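You operate a simulated robot arm through the tools that you are given. There is no shell and no other tool.

The job below is to be done with a simulated two-armed robot. You get a single attempt, and the scene is never put back.

TASK
Clamp the green block in the vice, sand its paint run off and put it in the parts tray.
Fine: lever free and jaw drawn back wide before the block comes out; the sanding pad ends on the workbench. Set down upright: what you pick out. What is to be rubbed or washed off counts as gone when no trace of it is left.

The check looks at the end state, three seconds after you hand in, the way a careful person would. Anything else that was tipped, shoved, dropped, spilled or broken makes it a failure.

THE ROBOT
Two 7-joint arms with two-finger parallel grippers on one trunk that stands fixed in place. Base frame: the origin is at the foot of the trunk, x ahead of it, y to its left, z up. Lengths are in mm, angles in rad, forces in N, time in s.
The left shoulder is at [57, 182, 1164], the right one opposite. With the tool pointing down near the work surface each hand reaches from about 260 to 740 mm from the base axis, measured 20 degrees to its own side. Payload 3.91 kg a hand.
The TCP of each hand is the grasp point between the finger pads, 30 mm short of the fingertips. In the tool frame z runs along the fingers and y along their closing line. The gripper opens to 110 mm. The fingers are 20 mm wide and 10 mm thick; the gripper's body (48 by 112 mm) begins 55 mm behind the TCP.
Orientation is told as [roll, pitch, yaw] about the base's x, y, z axes, in that order, counted from this pose: with the fingers straight down and closing along the base's y, the tool's x points along the base's -x, its y along +y and its z along -z.

THE INTERFACE
- The arms move only by the tool move_arm. It takes "left_rows", "right_rows" or both (then of equal length, played together; a hand with none holds still); each is a list of rows, each a list of 7 numbers: the gripper command, from -1 (fully open) to 1 (shut), values between in proportion, then the shift along the tool's x, y, z in mm, then the turn, a rotation vector about the tool's x, y, z in degrees. In form: [[hand, tx, ty, tz, ax, ay, az], ...]. A call has 1 to 20 rows; each row shifts and turns the commanded pose from where the row before left it, along the tool's axes as they then stand. A row lasts 0.2 s, in which the tool goes at most 50 mm and 0.15 rad; a call with a longer step from one row to the next is refused whole, and so is a gripper value outside its range. A pose out of reach is approached as far as the arm can. The call stops where the force on the tool passes 40 N (or 10 N more than at its start, if that is more) or the arm is blocked; 0.2 s more then pass. Each finger travels about 72 mm/s and halts on what it meets, pressing with about 20 N; the grip force reading is that of the motor and also rises with nothing between the fingers. The clock runs only during rows and for 0.2 s after the last one: add rows that do not move to give the fingers time. The reply holds the time, the measured pose of the TCP, the force on the tool along the base axes, the opening and the grip force, in the units named above and with some noise, with the torque about the TCP (base axes, N m) and any sound that the robot's microphone picked up.
- Cameras (640 x 400 px; columns grow to the right, rows downward): "scene" is now at [152.9, 55.6, 1438.4]; the picture's right is [0.72, -0.69, 0.00], its down [0.21, 0.22, -0.95] and it looks along [0.66, 0.69, 0.30] (base axes); focal length 214 px, centre (320, 200). "left" rides on the left gripper at [72, -17, -103] in its tool frame; the picture's right is [0.23, 0.97, 0.00], its down [-0.76, 0.18, -0.62] and it looks along [-0.61, 0.14, 0.78] (tool axes); focal length 222 px, centre (320, 200). "right" rides on the right gripper at [73, 17, -103] in its tool frame; the picture's right is [-0.23, 0.97, 0.00], its down [-0.76, -0.18, -0.62] and it looks along [-0.61, -0.14, 0.78] (tool axes); focal length 222 px, centre (320, 200).
- snapshot(camera): a new picture of that camera. It takes no simulated time.
- raise_lower(by): moves the trunk up (or, below 0, down) by that many mm; the arms and the scene camera ride with it, the base frame stays. It gives what a move gives, with no picture.
- head_to(pan, tilt): turns the head with the scene camera to pan (to the left, within 1.396 rad either way) and tilt (down, from -0.506 to 1.204), counted from straight ahead of the robot (the tilt from the chest, where the trunk bows). It gives what a move gives.
- locate(camera, pixels): for up to 12 pixels [column, row] of the newest picture of that camera ("zoom" is the newest enlarged one), the place [x, y, z] in the base frame of the surface seen there, good to about 3 mm. It takes no simulated time.
- enlarge(camera, box): a new picture of the part [left, top, right, bottom] of that camera's present view, enlarged. It takes no simulated time.
- sign_off(): hands the job in; it is judged then, once.

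Unless the task says otherwise, let go and move clear before handing in.

The tools are called after "Call:" as a command line: name --argument value ..., lists and objects as JSON in quotes. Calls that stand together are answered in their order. move_arm: Moves the arms, as the interface text tells. Its arguments: {"type":"object","properties":{"left_rows":{"type":"array"},"right_rows":{"type":"array"}},"required":[]} The other tools are called the same way: raise_lower (by) moves the trunk up or down; head_to (pan, tilt) turns the head that bears the scene camera; snapshot (camera) takes a picture; locate (camera, pixels) gives the place of the surface under pixels of a picture; enlarge (camera, box) takes an enlarged picture of a part of a camera's view; sign_off () hands the job in.

At the start:

```text
t: 0.0
left_tcp_pos: [416.6, 429.1, 1176.7]
left_ee_rot: [0.0, 0.0, 0.0]
left_wrist_force: [1.2, 0.1, 0.7]
left_torque: [0.01, 0.0, -0.05]
left_grip_width: 109.8
left_grasp_force: 0.1
right_tcp_pos: [297.6, 47.3, 1201.3]
right_ee_rot: [-0.016, 0.003, -0.004]
right_wrist_force: [0.5, -0.5, 0.1]
right_torque: [0.02, 0.03, -0.01]
right_grip_width: 110.2
right_grasp_force: 0.0
trunk travel left (down, up): [-425.0, 89.0]
head pan, tilt (commanded): [1.384, 1.201]
```

scene: 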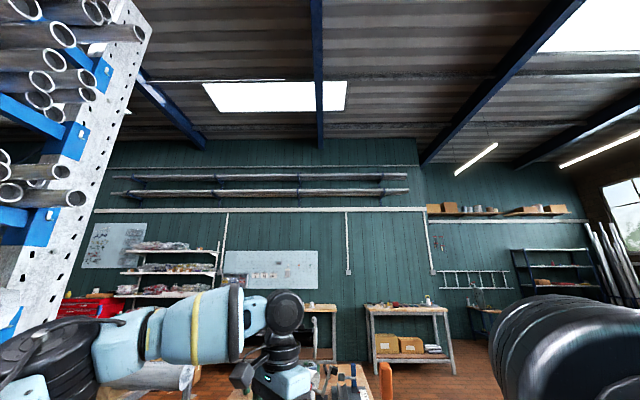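
right: 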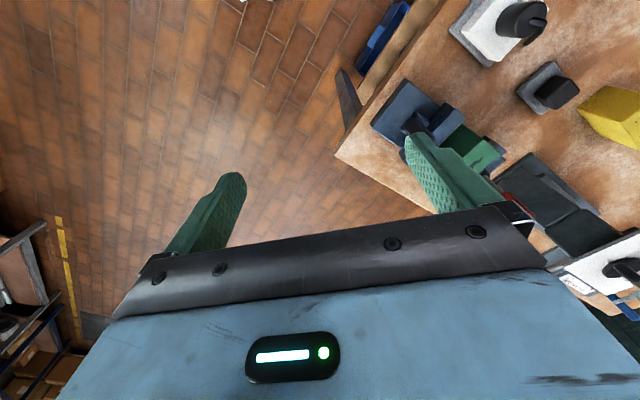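
left: 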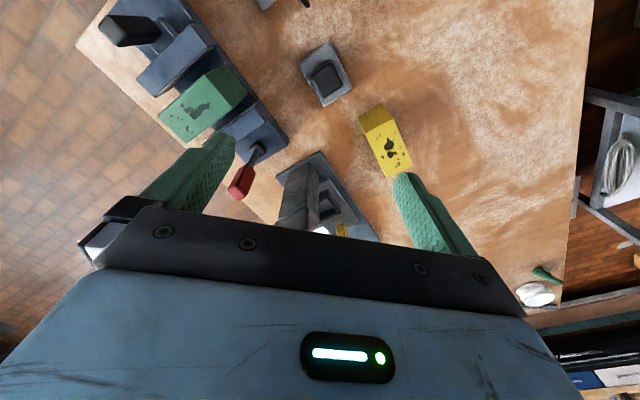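

The scene camera looks up at the roof, while the left camera shows the bench with the vice holding (or near) a green block around (205,105). I'll turn the head toward the bench and take a picture.

Call:
head_to --pan 0.3 --tilt 0.9

Call:
snapshot --camera "scene"

Call:
snapshot --camera "left"

```text
t: 1.3
left_tcp_pos: [416.0, 428.5, 1175.7]
left_ee_rot: [0.0, 0.001, -0.001]
left_wrist_force: [-0.2, 0.8, 0.2]
left_torque: [-0.03, -0.01, 0.01]
left_grip_width: 110.0
left_grasp_force: 0.1
right_tcp_pos: [297.1, 47.4, 1203.8]
right_ee_rot: [-0.014, 0.006, -0.004]
right_wrist_force: [0.2, -0.7, 0.2]
right_torque: [0.01, 0.03, -0.02]
right_grip_width: 110.2
right_grasp_force: 0.1
trunk travel left (down, up): [-425.0, 89.0]
head pan, tilt (commanded): [0.3, 0.901]
```

```text
taken
```

scene: 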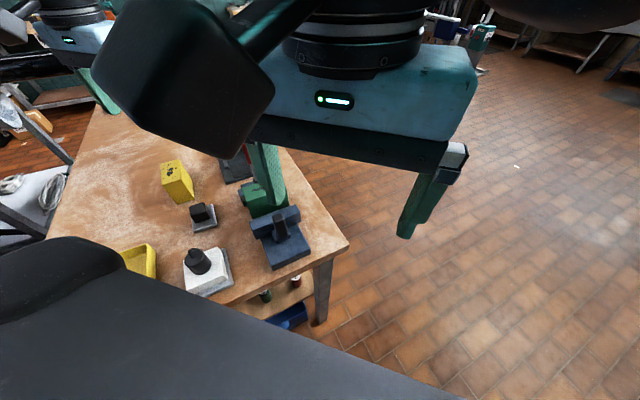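

```text
taken
```

left: 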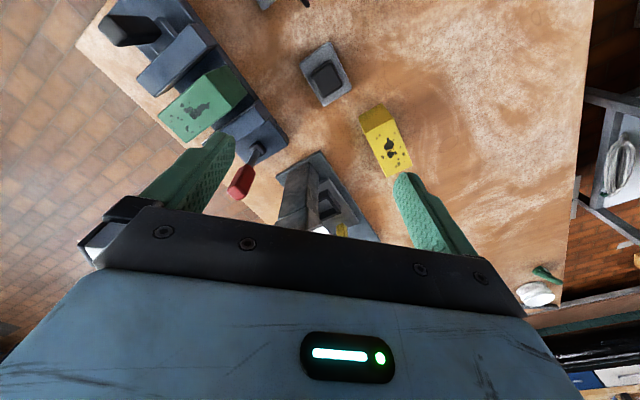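

The scene picture shows the bench left of centre, with the vice at (275,225), a yellow block at (177,182), two sanding pads (205,217),(205,270) and a tray edge at (140,260). The arms block the view; I'll locate points first and look at enlarged views.

Call:
locate --camera "scene" --pixels '[[177, 182], [203, 210], [207, 260], [140, 258], [280, 235], [290, 252], [255, 200], [345, 245], [120, 150], [100, 110], [230, 165], [220, 240]]'

Call:
locate --camera "left" --pixels '[[325, 75], [388, 140], [200, 105], [180, 55], [125, 30], [245, 135], [240, 185], [310, 190], [540, 295], [590, 10], [75, 45], [350, 215]]'

Call:
enlarge --camera "left" --box '[60, 0, 420, 240]'

Call:
snapshot --camera "right"

```text
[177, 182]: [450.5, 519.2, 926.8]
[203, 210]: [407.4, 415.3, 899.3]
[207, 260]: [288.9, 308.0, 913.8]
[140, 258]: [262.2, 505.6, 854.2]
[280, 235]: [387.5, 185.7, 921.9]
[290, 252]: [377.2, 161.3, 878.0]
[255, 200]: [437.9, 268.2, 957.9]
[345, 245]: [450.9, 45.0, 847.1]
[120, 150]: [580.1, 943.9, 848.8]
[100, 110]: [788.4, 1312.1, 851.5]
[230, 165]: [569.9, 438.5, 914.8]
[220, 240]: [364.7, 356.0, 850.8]
```

```text
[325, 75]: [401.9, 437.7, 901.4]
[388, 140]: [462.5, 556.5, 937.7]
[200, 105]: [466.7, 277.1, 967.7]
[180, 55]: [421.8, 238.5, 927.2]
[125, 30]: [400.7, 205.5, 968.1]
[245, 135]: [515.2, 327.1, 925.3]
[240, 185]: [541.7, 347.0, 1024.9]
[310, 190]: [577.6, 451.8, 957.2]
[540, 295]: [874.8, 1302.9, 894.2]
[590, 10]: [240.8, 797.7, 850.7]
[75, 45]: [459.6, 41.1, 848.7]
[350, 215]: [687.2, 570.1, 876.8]
```

```text
1.67 times, centred on (240, 120) of left
```

zoom: 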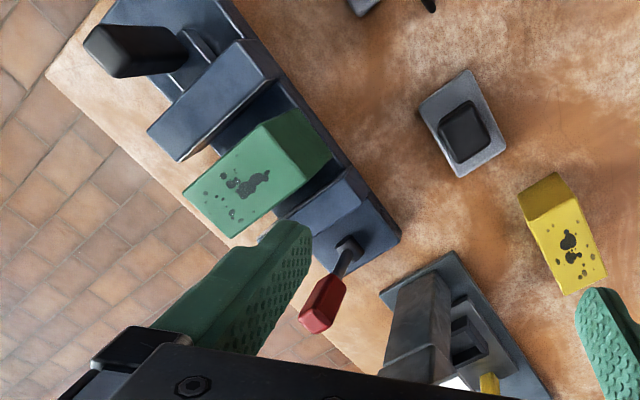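

```text
taken
```

right: 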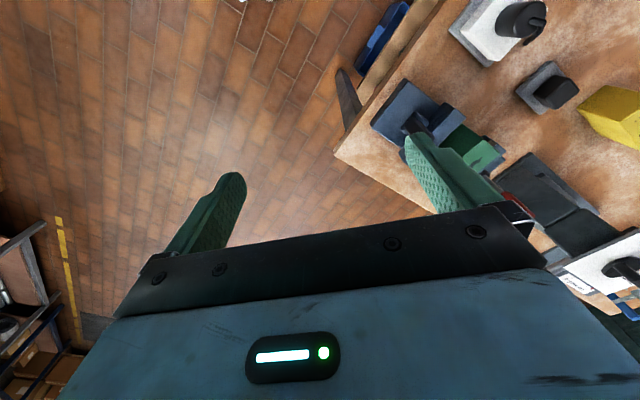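

The bench top is at z≈850; the green block (about [467,277,968] on top) sits between the vice jaws with dark spots on top, red lever at [541,347,1025]. I'll move the right arm out to the right to free the view.

Call:
move_arm --right_rows '[[-1, 0, -45, 0, 0, 0, 0], [-1, 0, -45, 0, 0, 0, 0], [-1, 0, -45, 0, 0, 0, 0], [-1, 0, -45, 0, 0, 0, 0], [-1, 0, -45, 0, 0, 0, 0], [-1, 0, -45, 0, 0, 0, 0], [-1, 0, -45, 0, 0, 0, 0]]' --left_rows '[[-1, 0, 40, 0, 0, 0, 0], [-1, 0, 40, 0, 0, 0, 0], [-1, 0, 40, 0, 0, 0, 0], [-1, 0, 40, 0, 0, 0, 0], [-1, 0, 0, 0, 0, 0, 0], [-1, 0, 0, 0, 0, 0, 0], [-1, 0, 0, 0, 0, 0, 0]]'

Call:
snapshot --camera "scene"

Call:
snapshot --camera "left"

Call:
snapshot --camera "right"

```text
t: 2.9
left_tcp_pos: [413.6, 587.9, 1175.7]
left_ee_rot: [0.002, -0.002, 0.0]
left_wrist_force: [-0.8, -0.9, -0.3]
left_torque: [0.04, -0.02, -0.01]
left_grip_width: 110.4
left_grasp_force: 0.1
right_tcp_pos: [293.8, -269.4, 1209.2]
right_ee_rot: [-0.012, 0.002, -0.001]
right_wrist_force: [-0.8, -0.7, 0.0]
right_torque: [0.04, -0.01, 0.0]
right_grip_width: 109.8
right_grasp_force: 0.0
trunk travel left (down, up): [-425.0, 89.0]
head pan, tilt (commanded): [0.3, 0.901]
```

```text
taken
```

scene: 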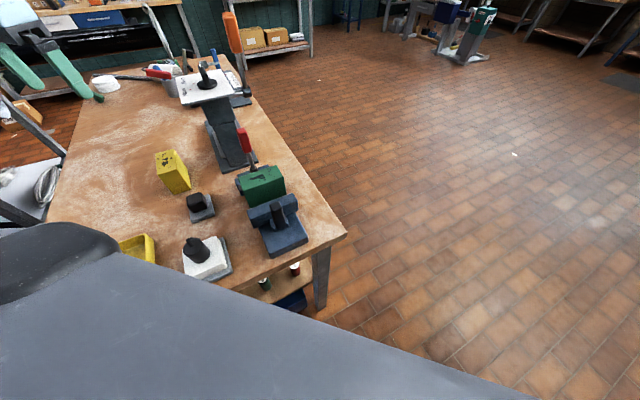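

```text
taken
```

left: 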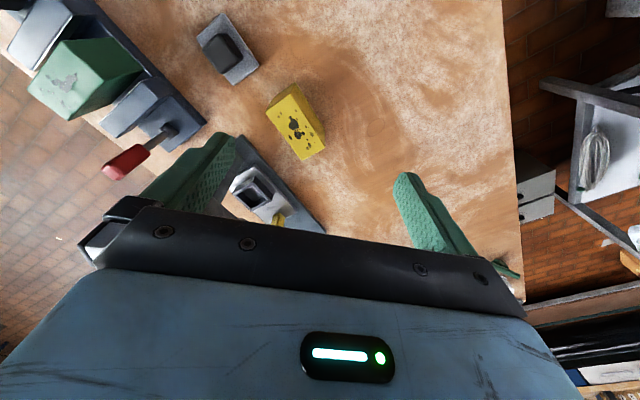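

```text
taken
```

right: 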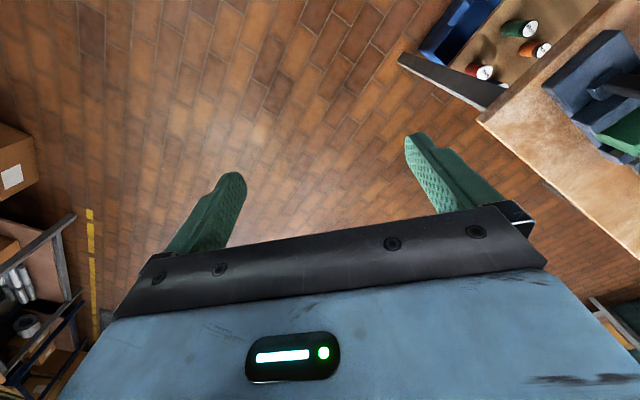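

Call:
enlarge --camera "scene" --box '[100, 40, 360, 202]'

Call:
enlarge --camera "scene" --box '[100, 140, 340, 290]'

```text
2.46 times, centred on (230, 121) of scene
```

zoom: 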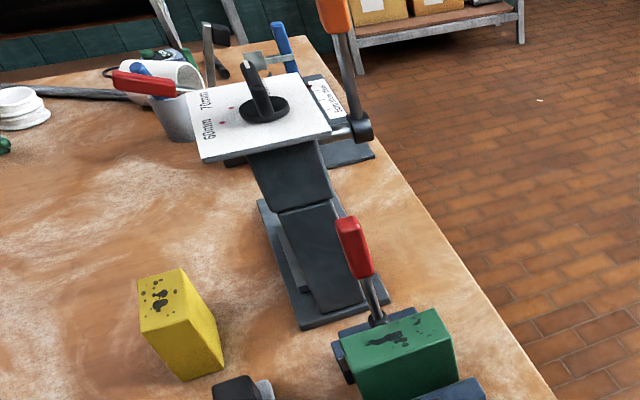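

```text
2.67 times, centred on (220, 215) of scene
```

zoom: 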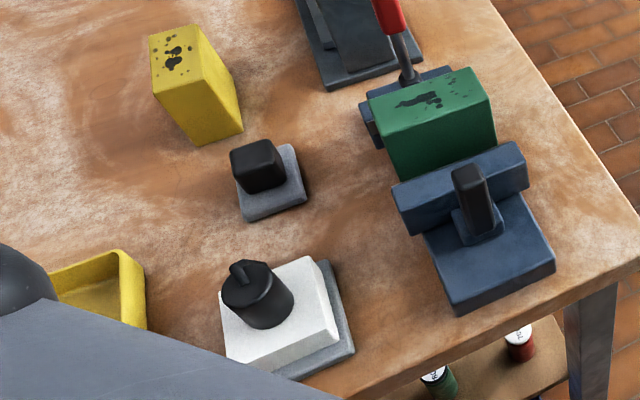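

The zoom shows the vice: front jaw with a black handle at (470,200), green block with dark run on top at (420,95), and red lever at (390,20) behind; grey pad with black grip at (262,170), yellow tray at (100,290). I'll locate the key points.

Call:
locate --camera "zoom" --pixels '[[462, 310], [553, 270], [500, 200], [470, 170], [470, 235], [395, 185], [525, 145], [410, 230], [372, 98], [470, 70], [495, 100], [385, 128]]'

Call:
locate --camera "zoom" --pixels '[[360, 100], [365, 130], [450, 68], [403, 60], [390, 10], [258, 155], [262, 180], [240, 215], [305, 190], [285, 147], [265, 200], [110, 260]]'

Call:
locate --camera "zoom" --pixels '[[100, 295], [140, 320], [60, 300], [125, 255], [260, 275], [300, 320], [340, 300], [330, 345], [190, 60], [240, 130], [150, 40], [195, 143]]'

```text
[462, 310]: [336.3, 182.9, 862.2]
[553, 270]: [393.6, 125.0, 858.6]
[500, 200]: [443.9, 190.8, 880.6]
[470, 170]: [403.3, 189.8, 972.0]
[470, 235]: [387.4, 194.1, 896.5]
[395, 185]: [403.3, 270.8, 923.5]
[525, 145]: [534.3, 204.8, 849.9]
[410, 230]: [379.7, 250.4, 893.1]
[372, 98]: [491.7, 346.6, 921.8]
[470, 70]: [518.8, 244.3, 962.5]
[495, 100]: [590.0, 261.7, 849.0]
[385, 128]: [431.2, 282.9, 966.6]
```

```text
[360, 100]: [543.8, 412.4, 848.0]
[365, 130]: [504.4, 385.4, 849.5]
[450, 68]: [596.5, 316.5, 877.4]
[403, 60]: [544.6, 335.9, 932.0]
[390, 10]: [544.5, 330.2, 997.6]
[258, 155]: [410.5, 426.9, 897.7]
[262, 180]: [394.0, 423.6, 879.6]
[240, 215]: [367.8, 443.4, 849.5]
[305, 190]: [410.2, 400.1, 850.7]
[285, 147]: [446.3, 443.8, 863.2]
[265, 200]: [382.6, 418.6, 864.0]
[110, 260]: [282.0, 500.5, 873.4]
```

```text
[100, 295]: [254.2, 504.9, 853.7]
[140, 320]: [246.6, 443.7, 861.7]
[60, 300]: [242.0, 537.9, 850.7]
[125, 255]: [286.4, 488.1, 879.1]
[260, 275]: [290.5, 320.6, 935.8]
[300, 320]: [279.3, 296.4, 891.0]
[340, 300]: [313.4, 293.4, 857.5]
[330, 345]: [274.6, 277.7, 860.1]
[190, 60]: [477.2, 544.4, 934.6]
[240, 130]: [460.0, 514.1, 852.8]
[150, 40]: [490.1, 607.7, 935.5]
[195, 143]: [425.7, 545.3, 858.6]
```

The vice runs diagonally from about [380,190] (handle end) to [545,335] (lever end). I'll bring the left camera over it for a close look.

Call:
move_arm --left_rows '[[-1, 15, -45, 0, 0, 0, 0], [-1, 15, -45, 0, 0, 0, 0], [-1, 15, -45, 0, 0, 0, 0], [-1, 15, -45, 0, 0, 0, 0], [-1, 15, -45, 0, 0, 0, 0], [-1, 10, -45, 0, 0, 0, 0], [-1, 0, -45, 0, 0, 0, 0], [-1, 0, 0, 0, 0, 0, 0]]'

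Call:
snapshot --camera "left"

Call:
snapshot --camera "scene"

```text
t: 4.7
left_tcp_pos: [328.7, 274.4, 1175.1]
left_ee_rot: [-0.003, 0.001, 0.002]
left_wrist_force: [-0.6, -0.2, 0.5]
left_torque: [-0.02, -0.01, 0.0]
left_grip_width: 109.9
left_grasp_force: 0.1
right_tcp_pos: [294.9, -266.8, 1209.4]
right_ee_rot: [-0.014, 0.003, -0.004]
right_wrist_force: [0.1, 0.3, -0.3]
right_torque: [0.0, -0.01, -0.01]
right_grip_width: 110.0
right_grasp_force: 0.2
trunk travel left (down, up): [-425.0, 89.0]
head pan, tilt (commanded): [0.3, 0.901]
```

```text
taken
```

left: 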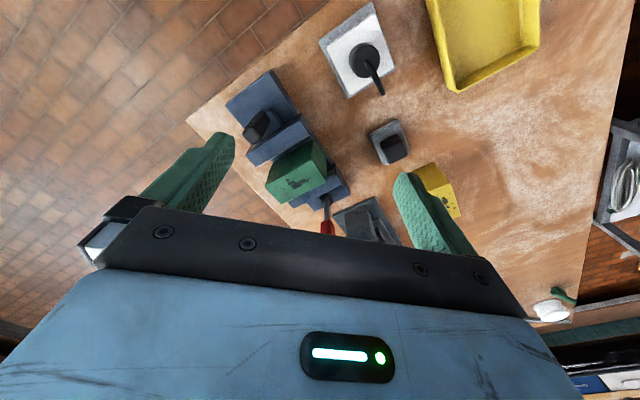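

```text
taken
```

scene: 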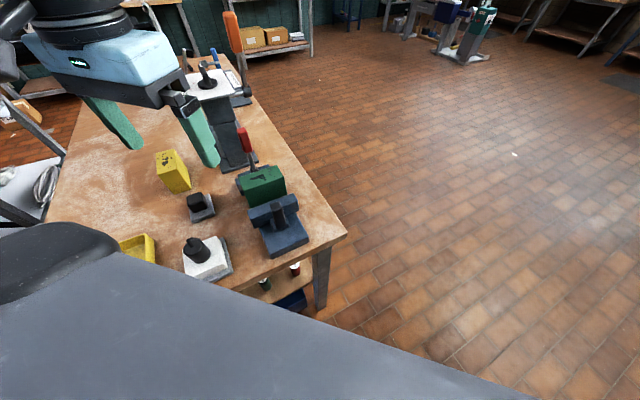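

Call:
enlarge --camera "left" --box '[200, 40, 440, 240]'

Call:
enlarge --camera "left" --box '[300, 0, 560, 180]'

```text
2.00 times, centred on (320, 140) of left
```

zoom: 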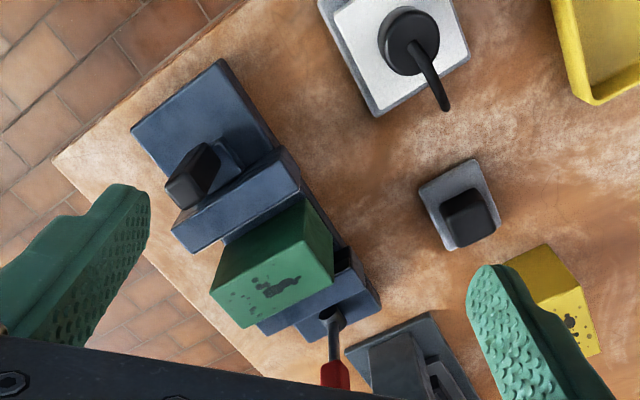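

```text
2.22 times, centred on (430, 90) of left
```

zoom: 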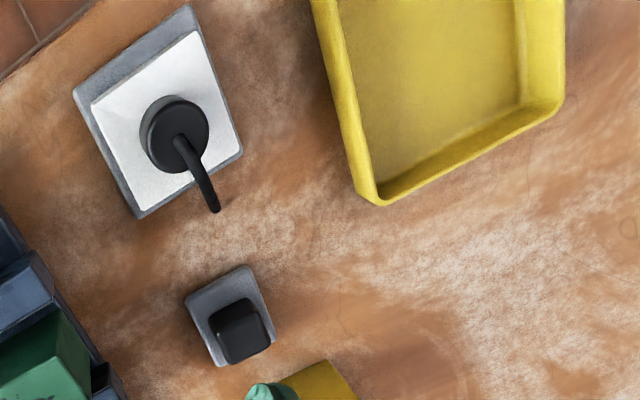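

Call:
enlarge --camera "left" --box '[215, 55, 375, 245]'

Call:
locate --camera "left" --pixels '[[270, 72], [228, 105], [250, 132], [258, 126], [264, 118], [250, 160], [308, 130], [282, 140], [300, 118], [272, 190], [310, 150], [300, 180]]'

```text
2.11 times, centred on (295, 150) of left
```

zoom: 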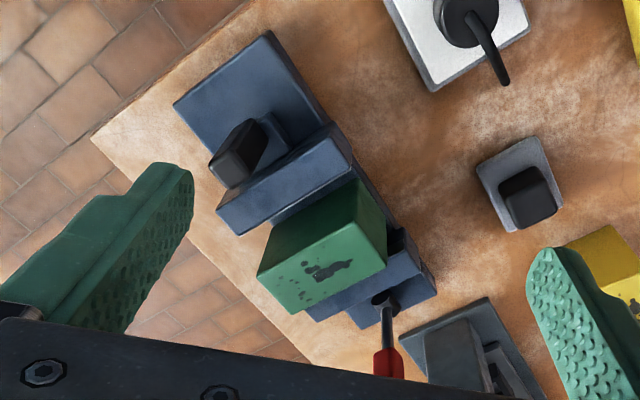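

```text
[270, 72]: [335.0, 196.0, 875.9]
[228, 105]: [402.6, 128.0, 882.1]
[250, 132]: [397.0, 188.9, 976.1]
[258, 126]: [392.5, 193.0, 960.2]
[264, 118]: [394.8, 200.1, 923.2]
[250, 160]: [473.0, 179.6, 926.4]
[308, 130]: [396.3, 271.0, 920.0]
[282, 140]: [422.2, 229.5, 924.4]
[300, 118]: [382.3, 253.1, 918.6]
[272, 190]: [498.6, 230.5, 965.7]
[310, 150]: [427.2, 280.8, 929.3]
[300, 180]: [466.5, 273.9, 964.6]
```

Call:
locate --camera "zoom" --pixels '[[268, 35], [176, 105], [325, 125], [235, 155], [225, 180], [255, 135], [220, 205], [235, 230], [345, 150], [335, 130], [350, 165], [270, 130]]'

Call:
locate --camera "zoom" --pixels '[[275, 228], [262, 275], [352, 185], [295, 305], [380, 255], [383, 220], [330, 270], [320, 310], [405, 240], [385, 300], [395, 318], [432, 290]]'

Call:
locate --camera "zoom" --pixels '[[388, 345], [388, 365], [528, 195], [505, 200], [550, 175], [482, 170], [540, 140], [510, 225], [520, 215], [545, 200], [495, 160], [560, 205]]'

```text
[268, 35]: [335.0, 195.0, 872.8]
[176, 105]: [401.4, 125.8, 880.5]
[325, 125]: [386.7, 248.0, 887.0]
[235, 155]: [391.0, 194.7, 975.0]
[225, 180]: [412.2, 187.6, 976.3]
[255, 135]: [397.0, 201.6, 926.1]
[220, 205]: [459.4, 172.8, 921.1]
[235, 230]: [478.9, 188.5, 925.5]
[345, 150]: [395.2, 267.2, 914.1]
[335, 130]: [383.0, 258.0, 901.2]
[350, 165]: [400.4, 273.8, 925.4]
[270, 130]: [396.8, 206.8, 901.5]
```

```text
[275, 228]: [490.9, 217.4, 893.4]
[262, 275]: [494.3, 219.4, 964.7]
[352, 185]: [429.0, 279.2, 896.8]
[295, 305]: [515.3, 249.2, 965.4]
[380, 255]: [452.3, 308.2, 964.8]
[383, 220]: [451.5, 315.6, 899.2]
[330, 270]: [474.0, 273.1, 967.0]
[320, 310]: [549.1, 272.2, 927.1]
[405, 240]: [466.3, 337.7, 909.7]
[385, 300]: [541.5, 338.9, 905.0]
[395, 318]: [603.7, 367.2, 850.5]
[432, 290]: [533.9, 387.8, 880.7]
```

```text
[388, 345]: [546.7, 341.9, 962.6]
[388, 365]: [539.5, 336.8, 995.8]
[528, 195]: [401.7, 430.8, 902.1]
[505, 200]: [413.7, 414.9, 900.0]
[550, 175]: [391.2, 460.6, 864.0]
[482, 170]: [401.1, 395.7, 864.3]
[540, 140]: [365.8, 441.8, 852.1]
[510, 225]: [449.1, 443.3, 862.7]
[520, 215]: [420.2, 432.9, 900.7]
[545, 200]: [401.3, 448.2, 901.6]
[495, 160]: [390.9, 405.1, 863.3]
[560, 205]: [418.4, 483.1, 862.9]
```

The vice axis runs at about 44° in yaw; the movable jaw (handle top at [400,190,975]) has a gap of ~27 mm to the block. I need a closer look at the lever and handle.

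Call:
enlarge --camera "scene" --box '[215, 115, 327, 185]'

Call:
enlarge --camera "scene" --box '[215, 165, 327, 265]'

```text
5.71 times, centred on (271, 150) of scene
```

zoom: 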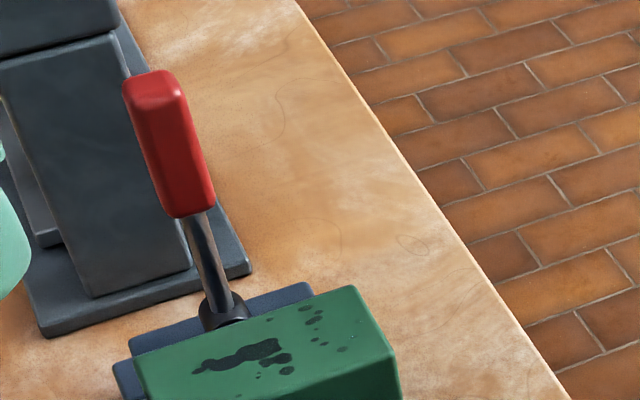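

```text
4.00 times, centred on (271, 215) of scene
```

zoom: 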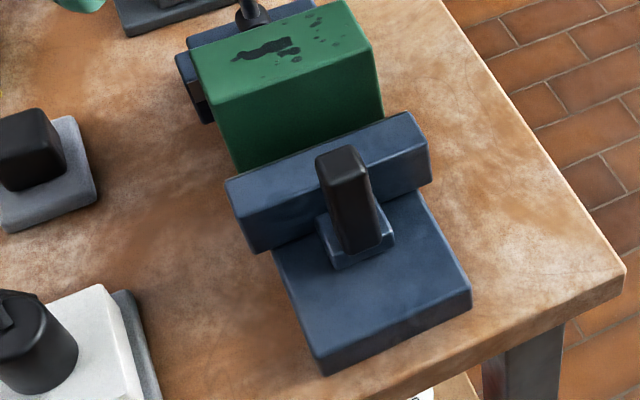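

Call:
enlarge --camera "scene" --box '[215, 115, 327, 185]'

Call:
locate --camera "zoom" --pixels '[[155, 80], [150, 100], [175, 150], [200, 205], [180, 210], [203, 250], [218, 295], [222, 318], [170, 75], [140, 110], [200, 150], [210, 200]]'

Call:
locate --camera "zoom" --pixels '[[135, 345], [310, 287], [120, 375], [200, 325], [245, 310], [150, 365], [355, 290], [395, 375], [250, 350], [340, 350], [300, 310], [200, 370]]'

```text
5.71 times, centred on (271, 150) of scene
```

zoom: 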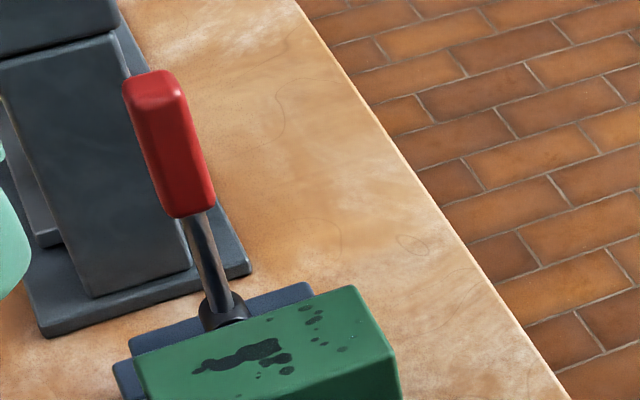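

```text
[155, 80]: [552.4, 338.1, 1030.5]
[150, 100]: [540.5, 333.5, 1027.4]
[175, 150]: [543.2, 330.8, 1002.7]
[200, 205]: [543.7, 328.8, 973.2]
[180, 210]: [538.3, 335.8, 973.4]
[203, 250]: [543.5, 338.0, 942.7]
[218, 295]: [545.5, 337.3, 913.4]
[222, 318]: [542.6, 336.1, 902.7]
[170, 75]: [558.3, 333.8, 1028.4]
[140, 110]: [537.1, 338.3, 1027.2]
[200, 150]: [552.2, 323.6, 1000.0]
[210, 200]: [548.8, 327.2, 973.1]
```

```text
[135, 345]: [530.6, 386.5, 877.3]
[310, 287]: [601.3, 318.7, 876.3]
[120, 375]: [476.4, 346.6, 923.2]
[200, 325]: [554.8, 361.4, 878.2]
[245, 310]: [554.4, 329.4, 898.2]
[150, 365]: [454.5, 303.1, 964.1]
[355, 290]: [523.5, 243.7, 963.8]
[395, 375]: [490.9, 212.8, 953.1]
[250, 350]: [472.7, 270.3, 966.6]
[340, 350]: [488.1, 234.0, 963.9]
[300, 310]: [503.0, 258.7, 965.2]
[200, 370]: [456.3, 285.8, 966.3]
```

The lever stands upright at [548,335], pivot near z 900, top at z 1030. I'll bring the left hand camera round to the side of the lever to see which way it hinges.

Call:
move_arm --left_rows '[[-1, -22, 25.5, 0, 0, 0, 0], [-1, -22, 25.5, 20, 0, 0, 0], [-1, -22, 25.5, 20, 0, 0, 0], [-1, -22, 25.5, 20, 0, 0, 0], [-1, -22, 25.5, 20, 0, 0, 0], [-1, -20, 25.5, 20, 0, 0, 0], [-1, 0, 0, 28, 0, 0, 0], [-1, 0, 0, 0, 0, 0, 7.67], [-1, 0, 0, 0, 0, 0, 7.67], [-1, 0, 0, 0, 0, 0, 7.67], [-1, 0, 0, 0, 0, 0, 7.67], [-1, 0, 0, 0, 0, 0, 7.67], [-1, 0, 0, 0, 0, 0, 7.67], [-1, 0, 0, 0, 0, 0, 0]]'

Call:
snapshot --camera "left"

Call:
enlarge --camera "left" --box '[220, 60, 420, 220]'

```text
t: 7.7
left_tcp_pos: [460.1, 427.7, 1049.2]
left_ee_rot: [0.0, 0.0, -0.807]
left_wrist_force: [0.2, -0.6, 0.0]
left_torque: [0.04, -0.01, -0.01]
left_grip_width: 110.0
left_grasp_force: 0.0
right_tcp_pos: [295.3, -268.1, 1208.9]
right_ee_rot: [-0.013, 0.003, -0.004]
right_wrist_force: [0.2, -0.2, 0.0]
right_torque: [-0.02, 0.01, -0.01]
right_grip_width: 110.2
right_grasp_force: 0.0
trunk travel left (down, up): [-425.0, 89.0]
head pan, tilt (commanded): [0.3, 0.901]
```

```text
taken
```

left: 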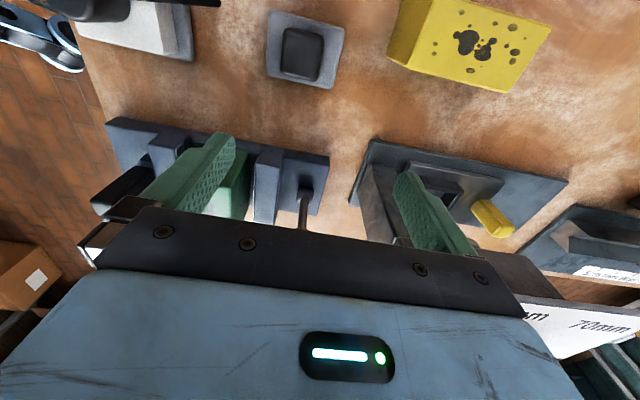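

```text
2.50 times, centred on (320, 140) of left
```

zoom: 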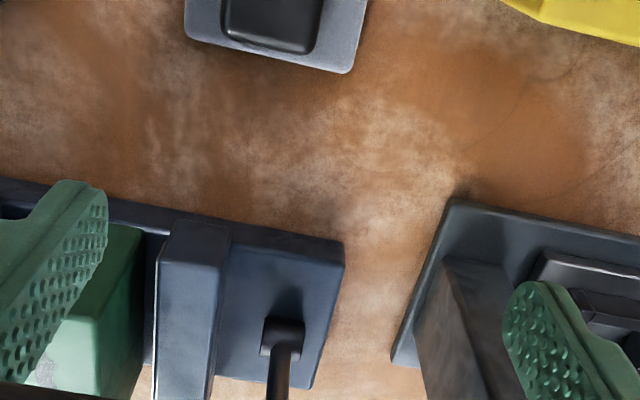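

The pivot is seen at (303,190) but half-hidden; I'll back the hand off 90 mm along the viewing direction to see the lever fully.

Call:
move_arm --left_rows '[[-1, 45, 0, 0, 0, 0, 0], [-1, 45, 0, 0, 0, 0, 0], [-1, 10, 0, 20, 0, 0, 0], [-1, 0, 0, 0, 0, 0, 0]]'

Call:
snapshot --camera "left"

Call:
enlarge --camera "left" --box '[240, 130, 400, 230]'

```text
t: 8.7
left_tcp_pos: [388.2, 500.4, 1027.1]
left_ee_rot: [0.0, 0.0, -0.804]
left_wrist_force: [0.2, 0.5, -0.4]
left_torque: [-0.02, 0.01, 0.02]
left_grip_width: 110.0
left_grasp_force: 0.0
right_tcp_pos: [295.4, -267.7, 1209.5]
right_ee_rot: [-0.014, 0.002, -0.003]
right_wrist_force: [0.4, 1.2, -0.3]
right_torque: [0.0, 0.0, 0.0]
right_grip_width: 110.0
right_grasp_force: 0.1
trunk travel left (down, up): [-425.0, 89.0]
head pan, tilt (commanded): [0.3, 0.901]
```

```text
taken
```

left: 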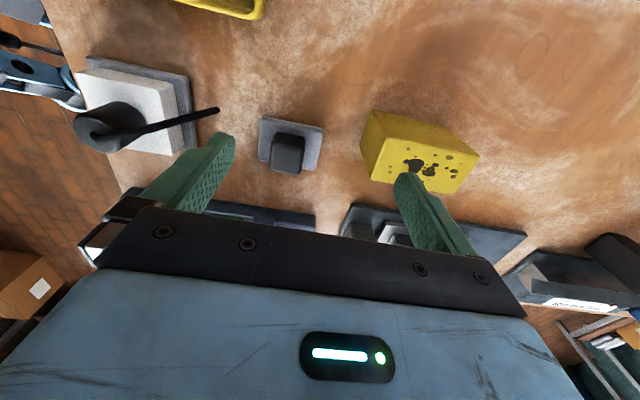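

```text
4.00 times, centred on (320, 180) of left
```

zoom: 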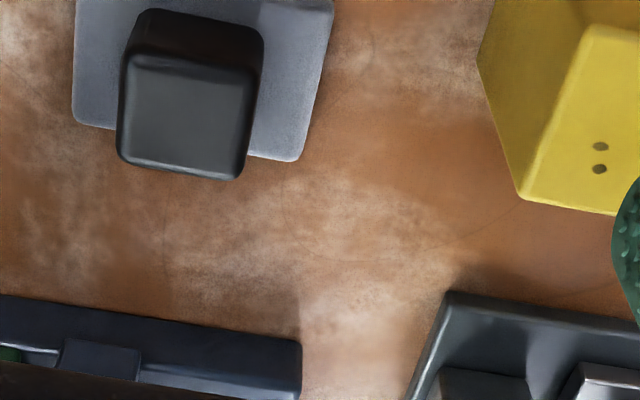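

The gripper body hides the vice from here; I'll tilt the hand back up 34° so the camera looks more level toward the lever.

Call:
move_arm --left_rows '[[-1, 0, 0, -15, 0, -8.5, 0], [-1, 0, 0, -10, 0, -8.5, 0], [-1, 0, 0, -5, 0, -8.5, 0], [-1, 0, 0, 0, 0, -8.5, 0], [-1, 0, 0, 0, 0, 0, 0]]'

Call:
snapshot --camera "left"

Call:
enlarge --camera "left" --box '[240, 80, 400, 220]'

```text
t: 9.9
left_tcp_pos: [388.7, 501.8, 1058.9]
left_ee_rot: [0.0, -0.596, -0.803]
left_wrist_force: [-0.4, -1.0, 0.1]
left_torque: [0.02, -0.01, 0.02]
left_grip_width: 110.1
left_grasp_force: 0.1
right_tcp_pos: [295.2, -267.0, 1208.9]
right_ee_rot: [-0.013, 0.004, -0.004]
right_wrist_force: [0.8, -0.2, 1.0]
right_torque: [0.01, -0.01, -0.01]
right_grip_width: 110.1
right_grasp_force: 0.1
trunk travel left (down, up): [-425.0, 89.0]
head pan, tilt (commanded): [0.3, 0.901]
```

```text
taken
```

left: 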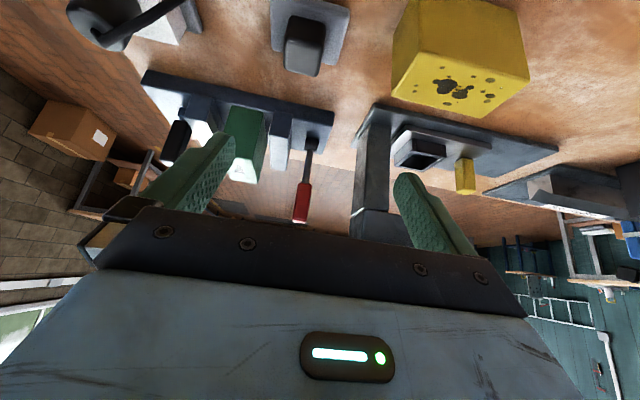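

```text
2.86 times, centred on (320, 150) of left
```

zoom: 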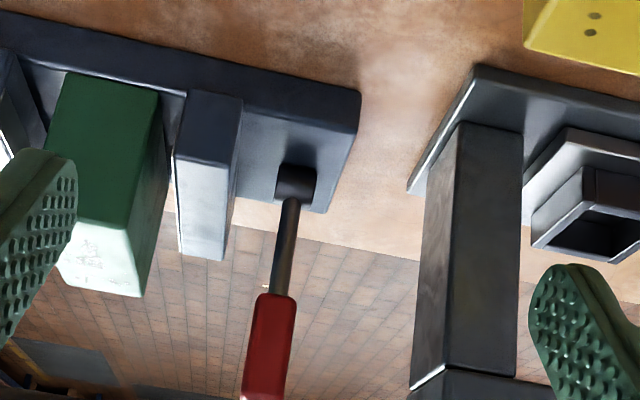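

Call:
enlarge --camera "left" --box '[280, 110, 350, 170]'

Call:
locate --camera "left" --pixels '[[312, 143], [322, 143], [312, 150], [319, 150], [307, 165], [302, 190], [302, 215], [296, 205], [306, 205], [283, 125], [277, 165], [262, 140]]'

```text
6.67 times, centred on (315, 140) of left
```

zoom: 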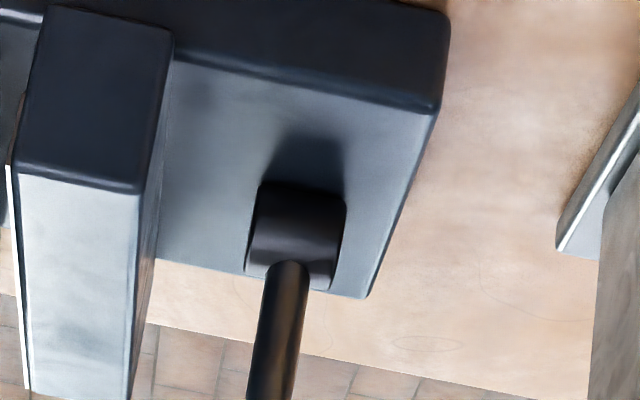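

```text
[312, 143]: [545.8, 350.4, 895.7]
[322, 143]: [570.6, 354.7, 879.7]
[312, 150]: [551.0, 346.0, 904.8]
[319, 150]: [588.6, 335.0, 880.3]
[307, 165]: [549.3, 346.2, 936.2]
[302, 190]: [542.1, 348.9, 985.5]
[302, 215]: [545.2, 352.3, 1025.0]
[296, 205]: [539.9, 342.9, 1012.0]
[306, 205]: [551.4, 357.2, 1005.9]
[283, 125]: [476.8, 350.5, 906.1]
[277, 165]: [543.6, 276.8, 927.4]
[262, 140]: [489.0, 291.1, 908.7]
```

The hub of the lever is a cylinder whose axis runs along the vice, so the lever should swing sideways. First the jaw: I'll locate its black handle precisely in the scene picture.

Call:
enlarge --camera "scene" --box '[240, 180, 330, 240]'

Call:
locate --camera "zoom" --pixels '[[240, 155], [300, 145], [265, 150], [275, 165], [250, 180], [305, 170], [260, 240], [300, 235], [270, 290], [325, 270], [245, 260], [285, 200]]'

```text
6.67 times, centred on (285, 210) of scene
```

zoom: 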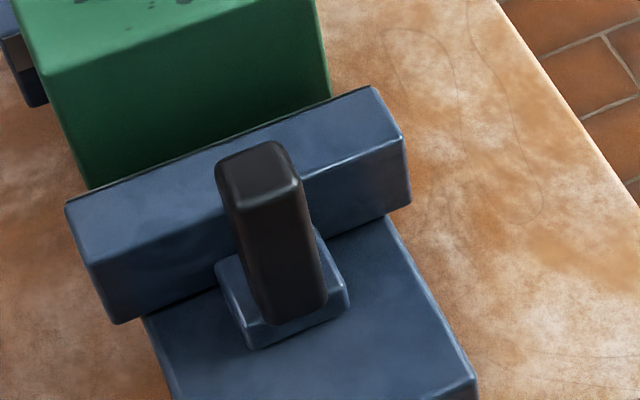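

```text
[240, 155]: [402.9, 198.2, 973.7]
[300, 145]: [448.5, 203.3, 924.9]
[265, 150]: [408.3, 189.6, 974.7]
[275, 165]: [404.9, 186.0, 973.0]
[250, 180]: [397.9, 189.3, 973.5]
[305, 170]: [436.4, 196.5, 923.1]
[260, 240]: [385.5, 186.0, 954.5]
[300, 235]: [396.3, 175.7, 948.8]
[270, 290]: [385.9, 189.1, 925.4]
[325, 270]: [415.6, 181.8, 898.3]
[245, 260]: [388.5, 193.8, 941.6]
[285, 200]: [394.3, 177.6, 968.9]
```

The jaw handle is centred near [399,190], top z 974, about 22 mm square. I'll level the left hand, turn it so the fingers close across the vice, and go above the handle.

Call:
move_arm --left_rows '[[-1, 0, 0, -10, 0, 8.54, 0], [-1, 0, 0, -10, 0, 8.54, 0], [-1, 0, 0, -10, 0, 8.54, 0], [-1, 0, 0, -10, 0, 8.54, 0], [-1, 0, 0, 0, 0, 0, -8.2], [-1, 0, 0, 0, 0, 0, -8.2], [-1, 0, 0, 0, 0, 0, -8.2], [-1, 0, 0, 0, 0, 0, -8.2], [-1, 0, 0, 0, 0, 0, -8.2], [-1, 0, 0, 0, 0, 0, -8.2], [-1, 0, 0, 0, 0, 0, -8.2], [-1, 0, 0, 0, 0, 0, -8.2], [-1, 0, 0, 0, 0, 0, -8.2], [-1, 0, 0, 0, 0, 0, -8.2], [-1, 0, 0, 0, 0, 0, -8.2], [-1, 0, 0, 0, 0, 0, 0]]'

```text
t: 13.3
left_tcp_pos: [379.9, 511.1, 1095.3]
left_ee_rot: [0.001, 0.001, 0.773]
left_wrist_force: [0.5, 0.8, 0.6]
left_torque: [-0.03, -0.01, 0.03]
left_grip_width: 109.9
left_grasp_force: 0.0
right_tcp_pos: [294.0, -267.4, 1208.0]
right_ee_rot: [-0.013, 0.005, -0.003]
right_wrist_force: [-0.6, 0.0, -0.3]
right_torque: [0.0, 0.03, 0.03]
right_grip_width: 110.2
right_grasp_force: 0.1
trunk travel left (down, up): [-425.0, 89.0]
head pan, tilt (commanded): [0.3, 0.901]
```

Call:
move_arm --left_rows '[[-1, 26.3, -30.4, 0, 0, 0, 0], [-1, 26.3, -30.4, 0, 0, 0, 0], [-1, 26.3, -30.4, 0, 0, 0, 0], [-1, 26.3, -30.4, 0, 0, 0, 0], [-1, 26.3, -30.4, 0, 0, 0, 0], [-1, 26.3, -30.4, 0, 0, 0, 0], [-1, 26.3, -30.4, 0, 0, 0, 0], [-1, 26.3, -30.4, 0, 0, 0, 0], [-1, 0, 0, 0, 0, 0, 0]]'

Call:
snapshot --camera "left"

Call:
snapshot --camera "scene"

```text
t: 15.3
left_tcp_pos: [397.7, 190.4, 1095.7]
left_ee_rot: [0.001, 0.0, 0.771]
left_wrist_force: [0.7, 0.3, -0.2]
left_torque: [0.02, -0.03, -0.03]
left_grip_width: 109.9
left_grasp_force: 0.0
right_tcp_pos: [294.9, -267.3, 1208.5]
right_ee_rot: [-0.014, 0.002, -0.005]
right_wrist_force: [-0.4, -0.1, -0.1]
right_torque: [0.01, 0.02, 0.0]
right_grip_width: 110.1
right_grasp_force: 0.2
trunk travel left (down, up): [-425.0, 89.0]
head pan, tilt (commanded): [0.3, 0.901]
```

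```text
taken
```

left: 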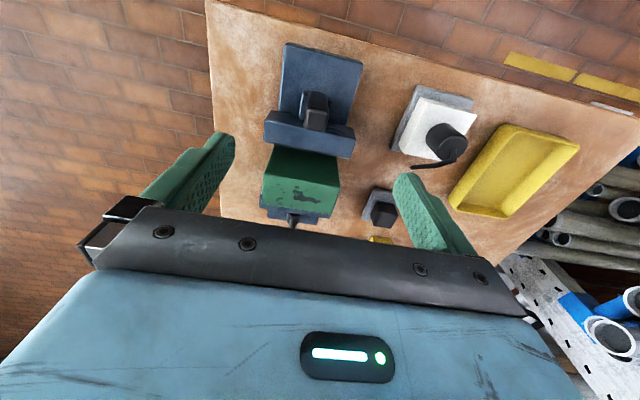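

```text
taken
```

scene: 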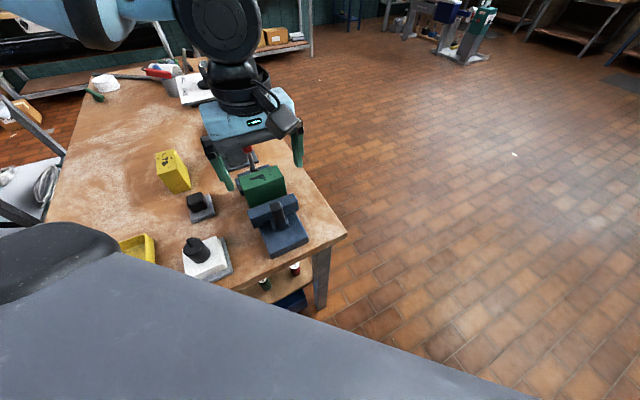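

The hand is above the handle (seen at (315,110)); the tray is fully in view at (515,170). I'll measure the tray and vice now, then lower onto the handle.

Call:
locate --camera "left" --pixels '[[503, 126], [578, 148], [504, 215], [452, 190], [515, 170], [490, 185], [535, 155], [505, 145], [315, 103], [300, 115], [335, 145], [270, 125]]'

Call:
enlarge --camera "left" --box '[230, 30, 390, 230]'

```text
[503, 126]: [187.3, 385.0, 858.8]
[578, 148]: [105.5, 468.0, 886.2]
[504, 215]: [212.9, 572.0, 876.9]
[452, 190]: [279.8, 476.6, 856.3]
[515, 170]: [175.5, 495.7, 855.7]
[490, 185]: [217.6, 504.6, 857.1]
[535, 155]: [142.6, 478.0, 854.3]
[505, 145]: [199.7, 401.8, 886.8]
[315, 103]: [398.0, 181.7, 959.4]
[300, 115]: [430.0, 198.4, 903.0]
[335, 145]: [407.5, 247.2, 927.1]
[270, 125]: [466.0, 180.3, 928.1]
```

```text
2.00 times, centred on (310, 130) of left
```

zoom: 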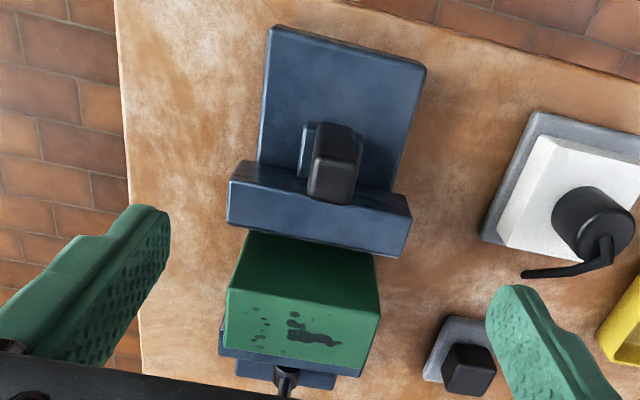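

Call:
move_arm --left_rows '[[-1, -0.7, 0, 25, 0, 0, 0], [-1, 0, 0, 25, 0, 0, 0], [-1, 0, 0, 25, 0, 0, 0], [-1, 0, 0, 25, 0, 0, 0], [-1, 0, 0, 25, 0, 0, 0], [-1, 0, 0, 18, 0, 0, 0], [-1, 0, 0, 0, 0, 0, 0]]'

Call:
snapshot --camera "left"

Call:
snapshot --camera "scene"

```text
t: 16.9
left_tcp_pos: [400.5, 191.1, 952.6]
left_ee_rot: [0.002, 0.0, 0.771]
left_wrist_force: [0.3, 0.2, 0.9]
left_torque: [0.01, 0.01, -0.01]
left_grip_width: 110.0
left_grasp_force: 0.0
right_tcp_pos: [294.8, -269.0, 1209.9]
right_ee_rot: [-0.014, 0.004, -0.004]
right_wrist_force: [-1.0, 0.2, 0.7]
right_torque: [-0.01, 0.01, 0.02]
right_grip_width: 109.8
right_grasp_force: 0.0
trunk travel left (down, up): [-425.0, 89.0]
head pan, tilt (commanded): [0.3, 0.901]
```

```text
taken
```

left: 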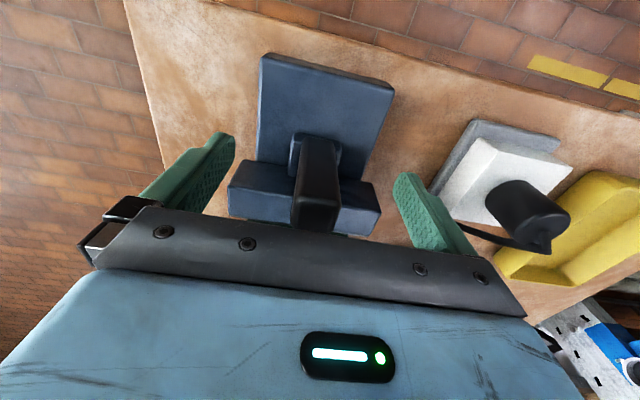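

```text
taken
```

scene: 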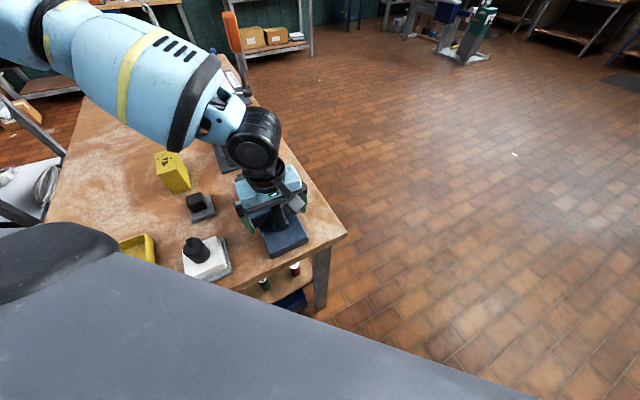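

The handle stands between the open fingers at (318,180). I'll close on it.

Call:
move_arm --left_rows '[[1, 0, 0, 0, 0, 0, 0], [1, 0, 0, 0, 0, 0, 0], [1, 0, 0, 0, 0, 0, 0], [1, 0, 0, 0, 0, 0, 0], [1, 0, 0, 0, 0, 0, 0], [1, 0, 0, 0, 0, 0, 0]]'

Call:
snapshot --camera "left"

```text
t: 18.3
left_tcp_pos: [401.8, 189.2, 951.0]
left_ee_rot: [-0.002, -0.001, 0.774]
left_wrist_force: [10.1, -10.5, 0.8]
left_torque: [-0.67, -0.05, 1.0]
left_grip_width: 24.0
left_grasp_force: 44.9
right_tcp_pos: [295.9, -269.5, 1206.8]
right_ee_rot: [-0.013, 0.003, -0.005]
right_wrist_force: [0.0, -0.3, 0.5]
right_torque: [0.01, -0.02, -0.01]
right_grip_width: 109.7
right_grasp_force: 0.0
trunk travel left (down, up): [-425.0, 89.0]
head pan, tilt (commanded): [0.3, 0.901]
```

```text
taken
```

left: 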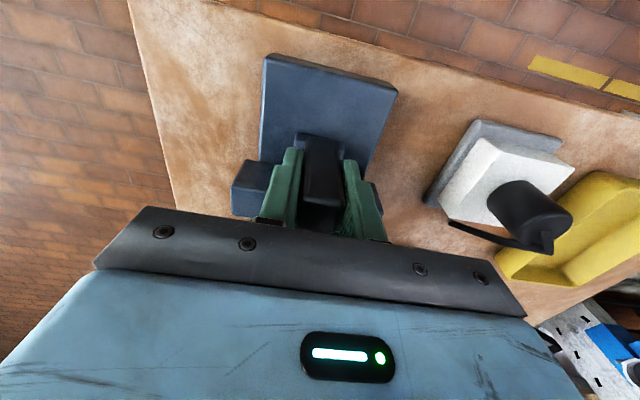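

Gripped (24 mm wide), with a little side load of about 15 N; I'll ease that by 1.5 mm and push the jaw forward slowly along the vice.

Call:
move_arm --left_rows '[[1, 0, -1.5, 0, 0, 0, 0], [1, -3, 0, 0, 0, 0, 0], [1, -3, 0, 0, 0, 0, 0], [1, -3, 0, 0, 0, 0, 0], [1, -3, 0, 0, 0, 0, 0], [1, 0, 0, 0, 0, 0, 0]]'

Call:
snapshot --camera "left"

```text
t: 19.7
left_tcp_pos: [410.1, 197.3, 950.9]
left_ee_rot: [0.003, 0.0, 0.77]
left_wrist_force: [10.1, -11.2, 4.1]
left_torque: [-0.86, -0.22, 0.7]
left_grip_width: 24.2
left_grasp_force: 44.7
right_tcp_pos: [294.5, -268.9, 1208.8]
right_ee_rot: [-0.013, 0.004, -0.003]
right_wrist_force: [-0.4, 0.4, -0.3]
right_torque: [0.02, -0.01, 0.02]
right_grip_width: 109.8
right_grasp_force: 0.1
trunk travel left (down, up): [-425.0, 89.0]
head pan, tilt (commanded): [0.3, 0.901]
```

```text
taken
```

left: 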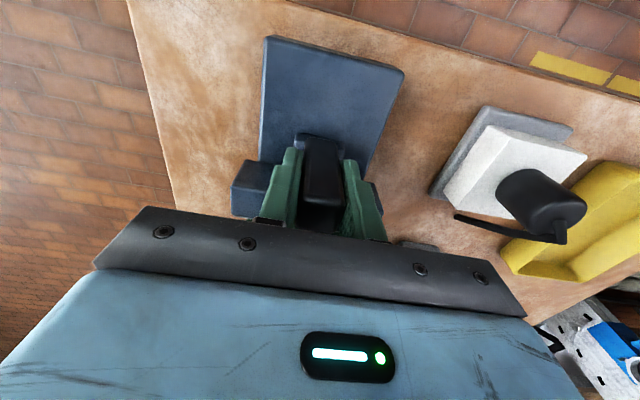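

Call:
move_arm --left_rows '[[1, -3, -2, 0, 0, 0, 0], [1, -3, -1, 0, 0, 0, 0], [1, -3, 0, 0, 0, 0, 0], [1, -3, 0, 0, 0, 0, 0], [1, -2, 0, 0, 0, 0, 0], [1, -2, 0, 0, 0, 0, 0], [1, -2, 0, 0, 0, 0, 0], [1, -2, 0, 0, 0, 0, 0], [1, -2, 0, 0, 0, 0, 0], [1, -2, 0, 0, 0, 0, 0], [1, -2, 0, 0, 0, 0, 0], [1, -2, 0, 0, 0, 0, 0]]'

Call:
snapshot --camera "scene"

```text
t: 22.3
left_tcp_pos: [427.4, 217.0, 951.8]
left_ee_rot: [0.003, -0.001, 0.772]
left_wrist_force: [-17.1, 4.8, 16.1]
left_torque: [0.33, -1.07, 0.95]
left_grip_width: 24.3
left_grasp_force: 45.3
right_tcp_pos: [291.3, -267.2, 1209.1]
right_ee_rot: [-0.012, -0.001, -0.004]
right_wrist_force: [0.1, -0.1, -0.1]
right_torque: [0.0, 0.0, 0.01]
right_grip_width: 110.3
right_grasp_force: 0.1
trunk travel left (down, up): [-425.0, 89.0]
head pan, tilt (commanded): [0.3, 0.901]
```

```text
taken
```

scene: 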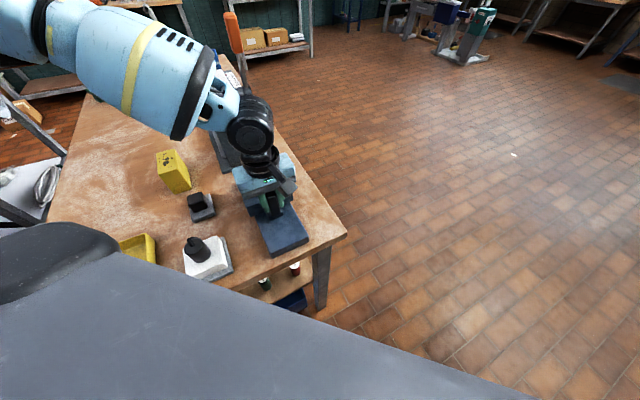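

The jaw has moved 38 mm and resistance starts to build (about 9 N along the vice). I'll press a little further in small steps.

Call:
move_arm --left_rows '[[1, -2, 1, 0, 0, 0, 0], [1, -2, 1, 0, 0, 0, 0], [1, -2, 0, 0, 0, 0, 0], [1, -2, 0, 0, 0, 0, 0], [1, -2, 0, 0, 0, 0, 0], [1, 0, 0, 0, 0, 0, 0]]'

Call:
snapshot --camera "scene"

```text
t: 23.7
left_tcp_pos: [432.8, 221.2, 951.3]
left_ee_rot: [0.003, 0.001, 0.771]
left_wrist_force: [-24.4, -21.8, -1.9]
left_torque: [-1.27, -1.17, 0.78]
left_grip_width: 24.0
left_grasp_force: 45.3
right_tcp_pos: [291.0, -271.0, 1208.5]
right_ee_rot: [-0.013, 0.001, -0.004]
right_wrist_force: [-0.2, -0.6, -0.9]
right_torque: [0.0, 0.0, 0.0]
right_grip_width: 109.8
right_grasp_force: 0.1
trunk travel left (down, up): [-425.0, 89.0]
head pan, tilt (commanded): [0.3, 0.901]
```

```text
taken
```

scene: 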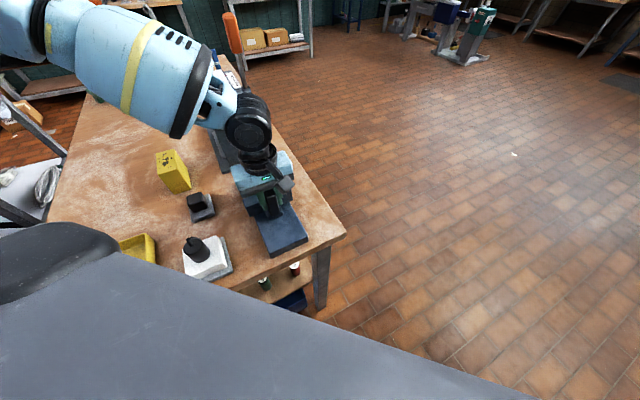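

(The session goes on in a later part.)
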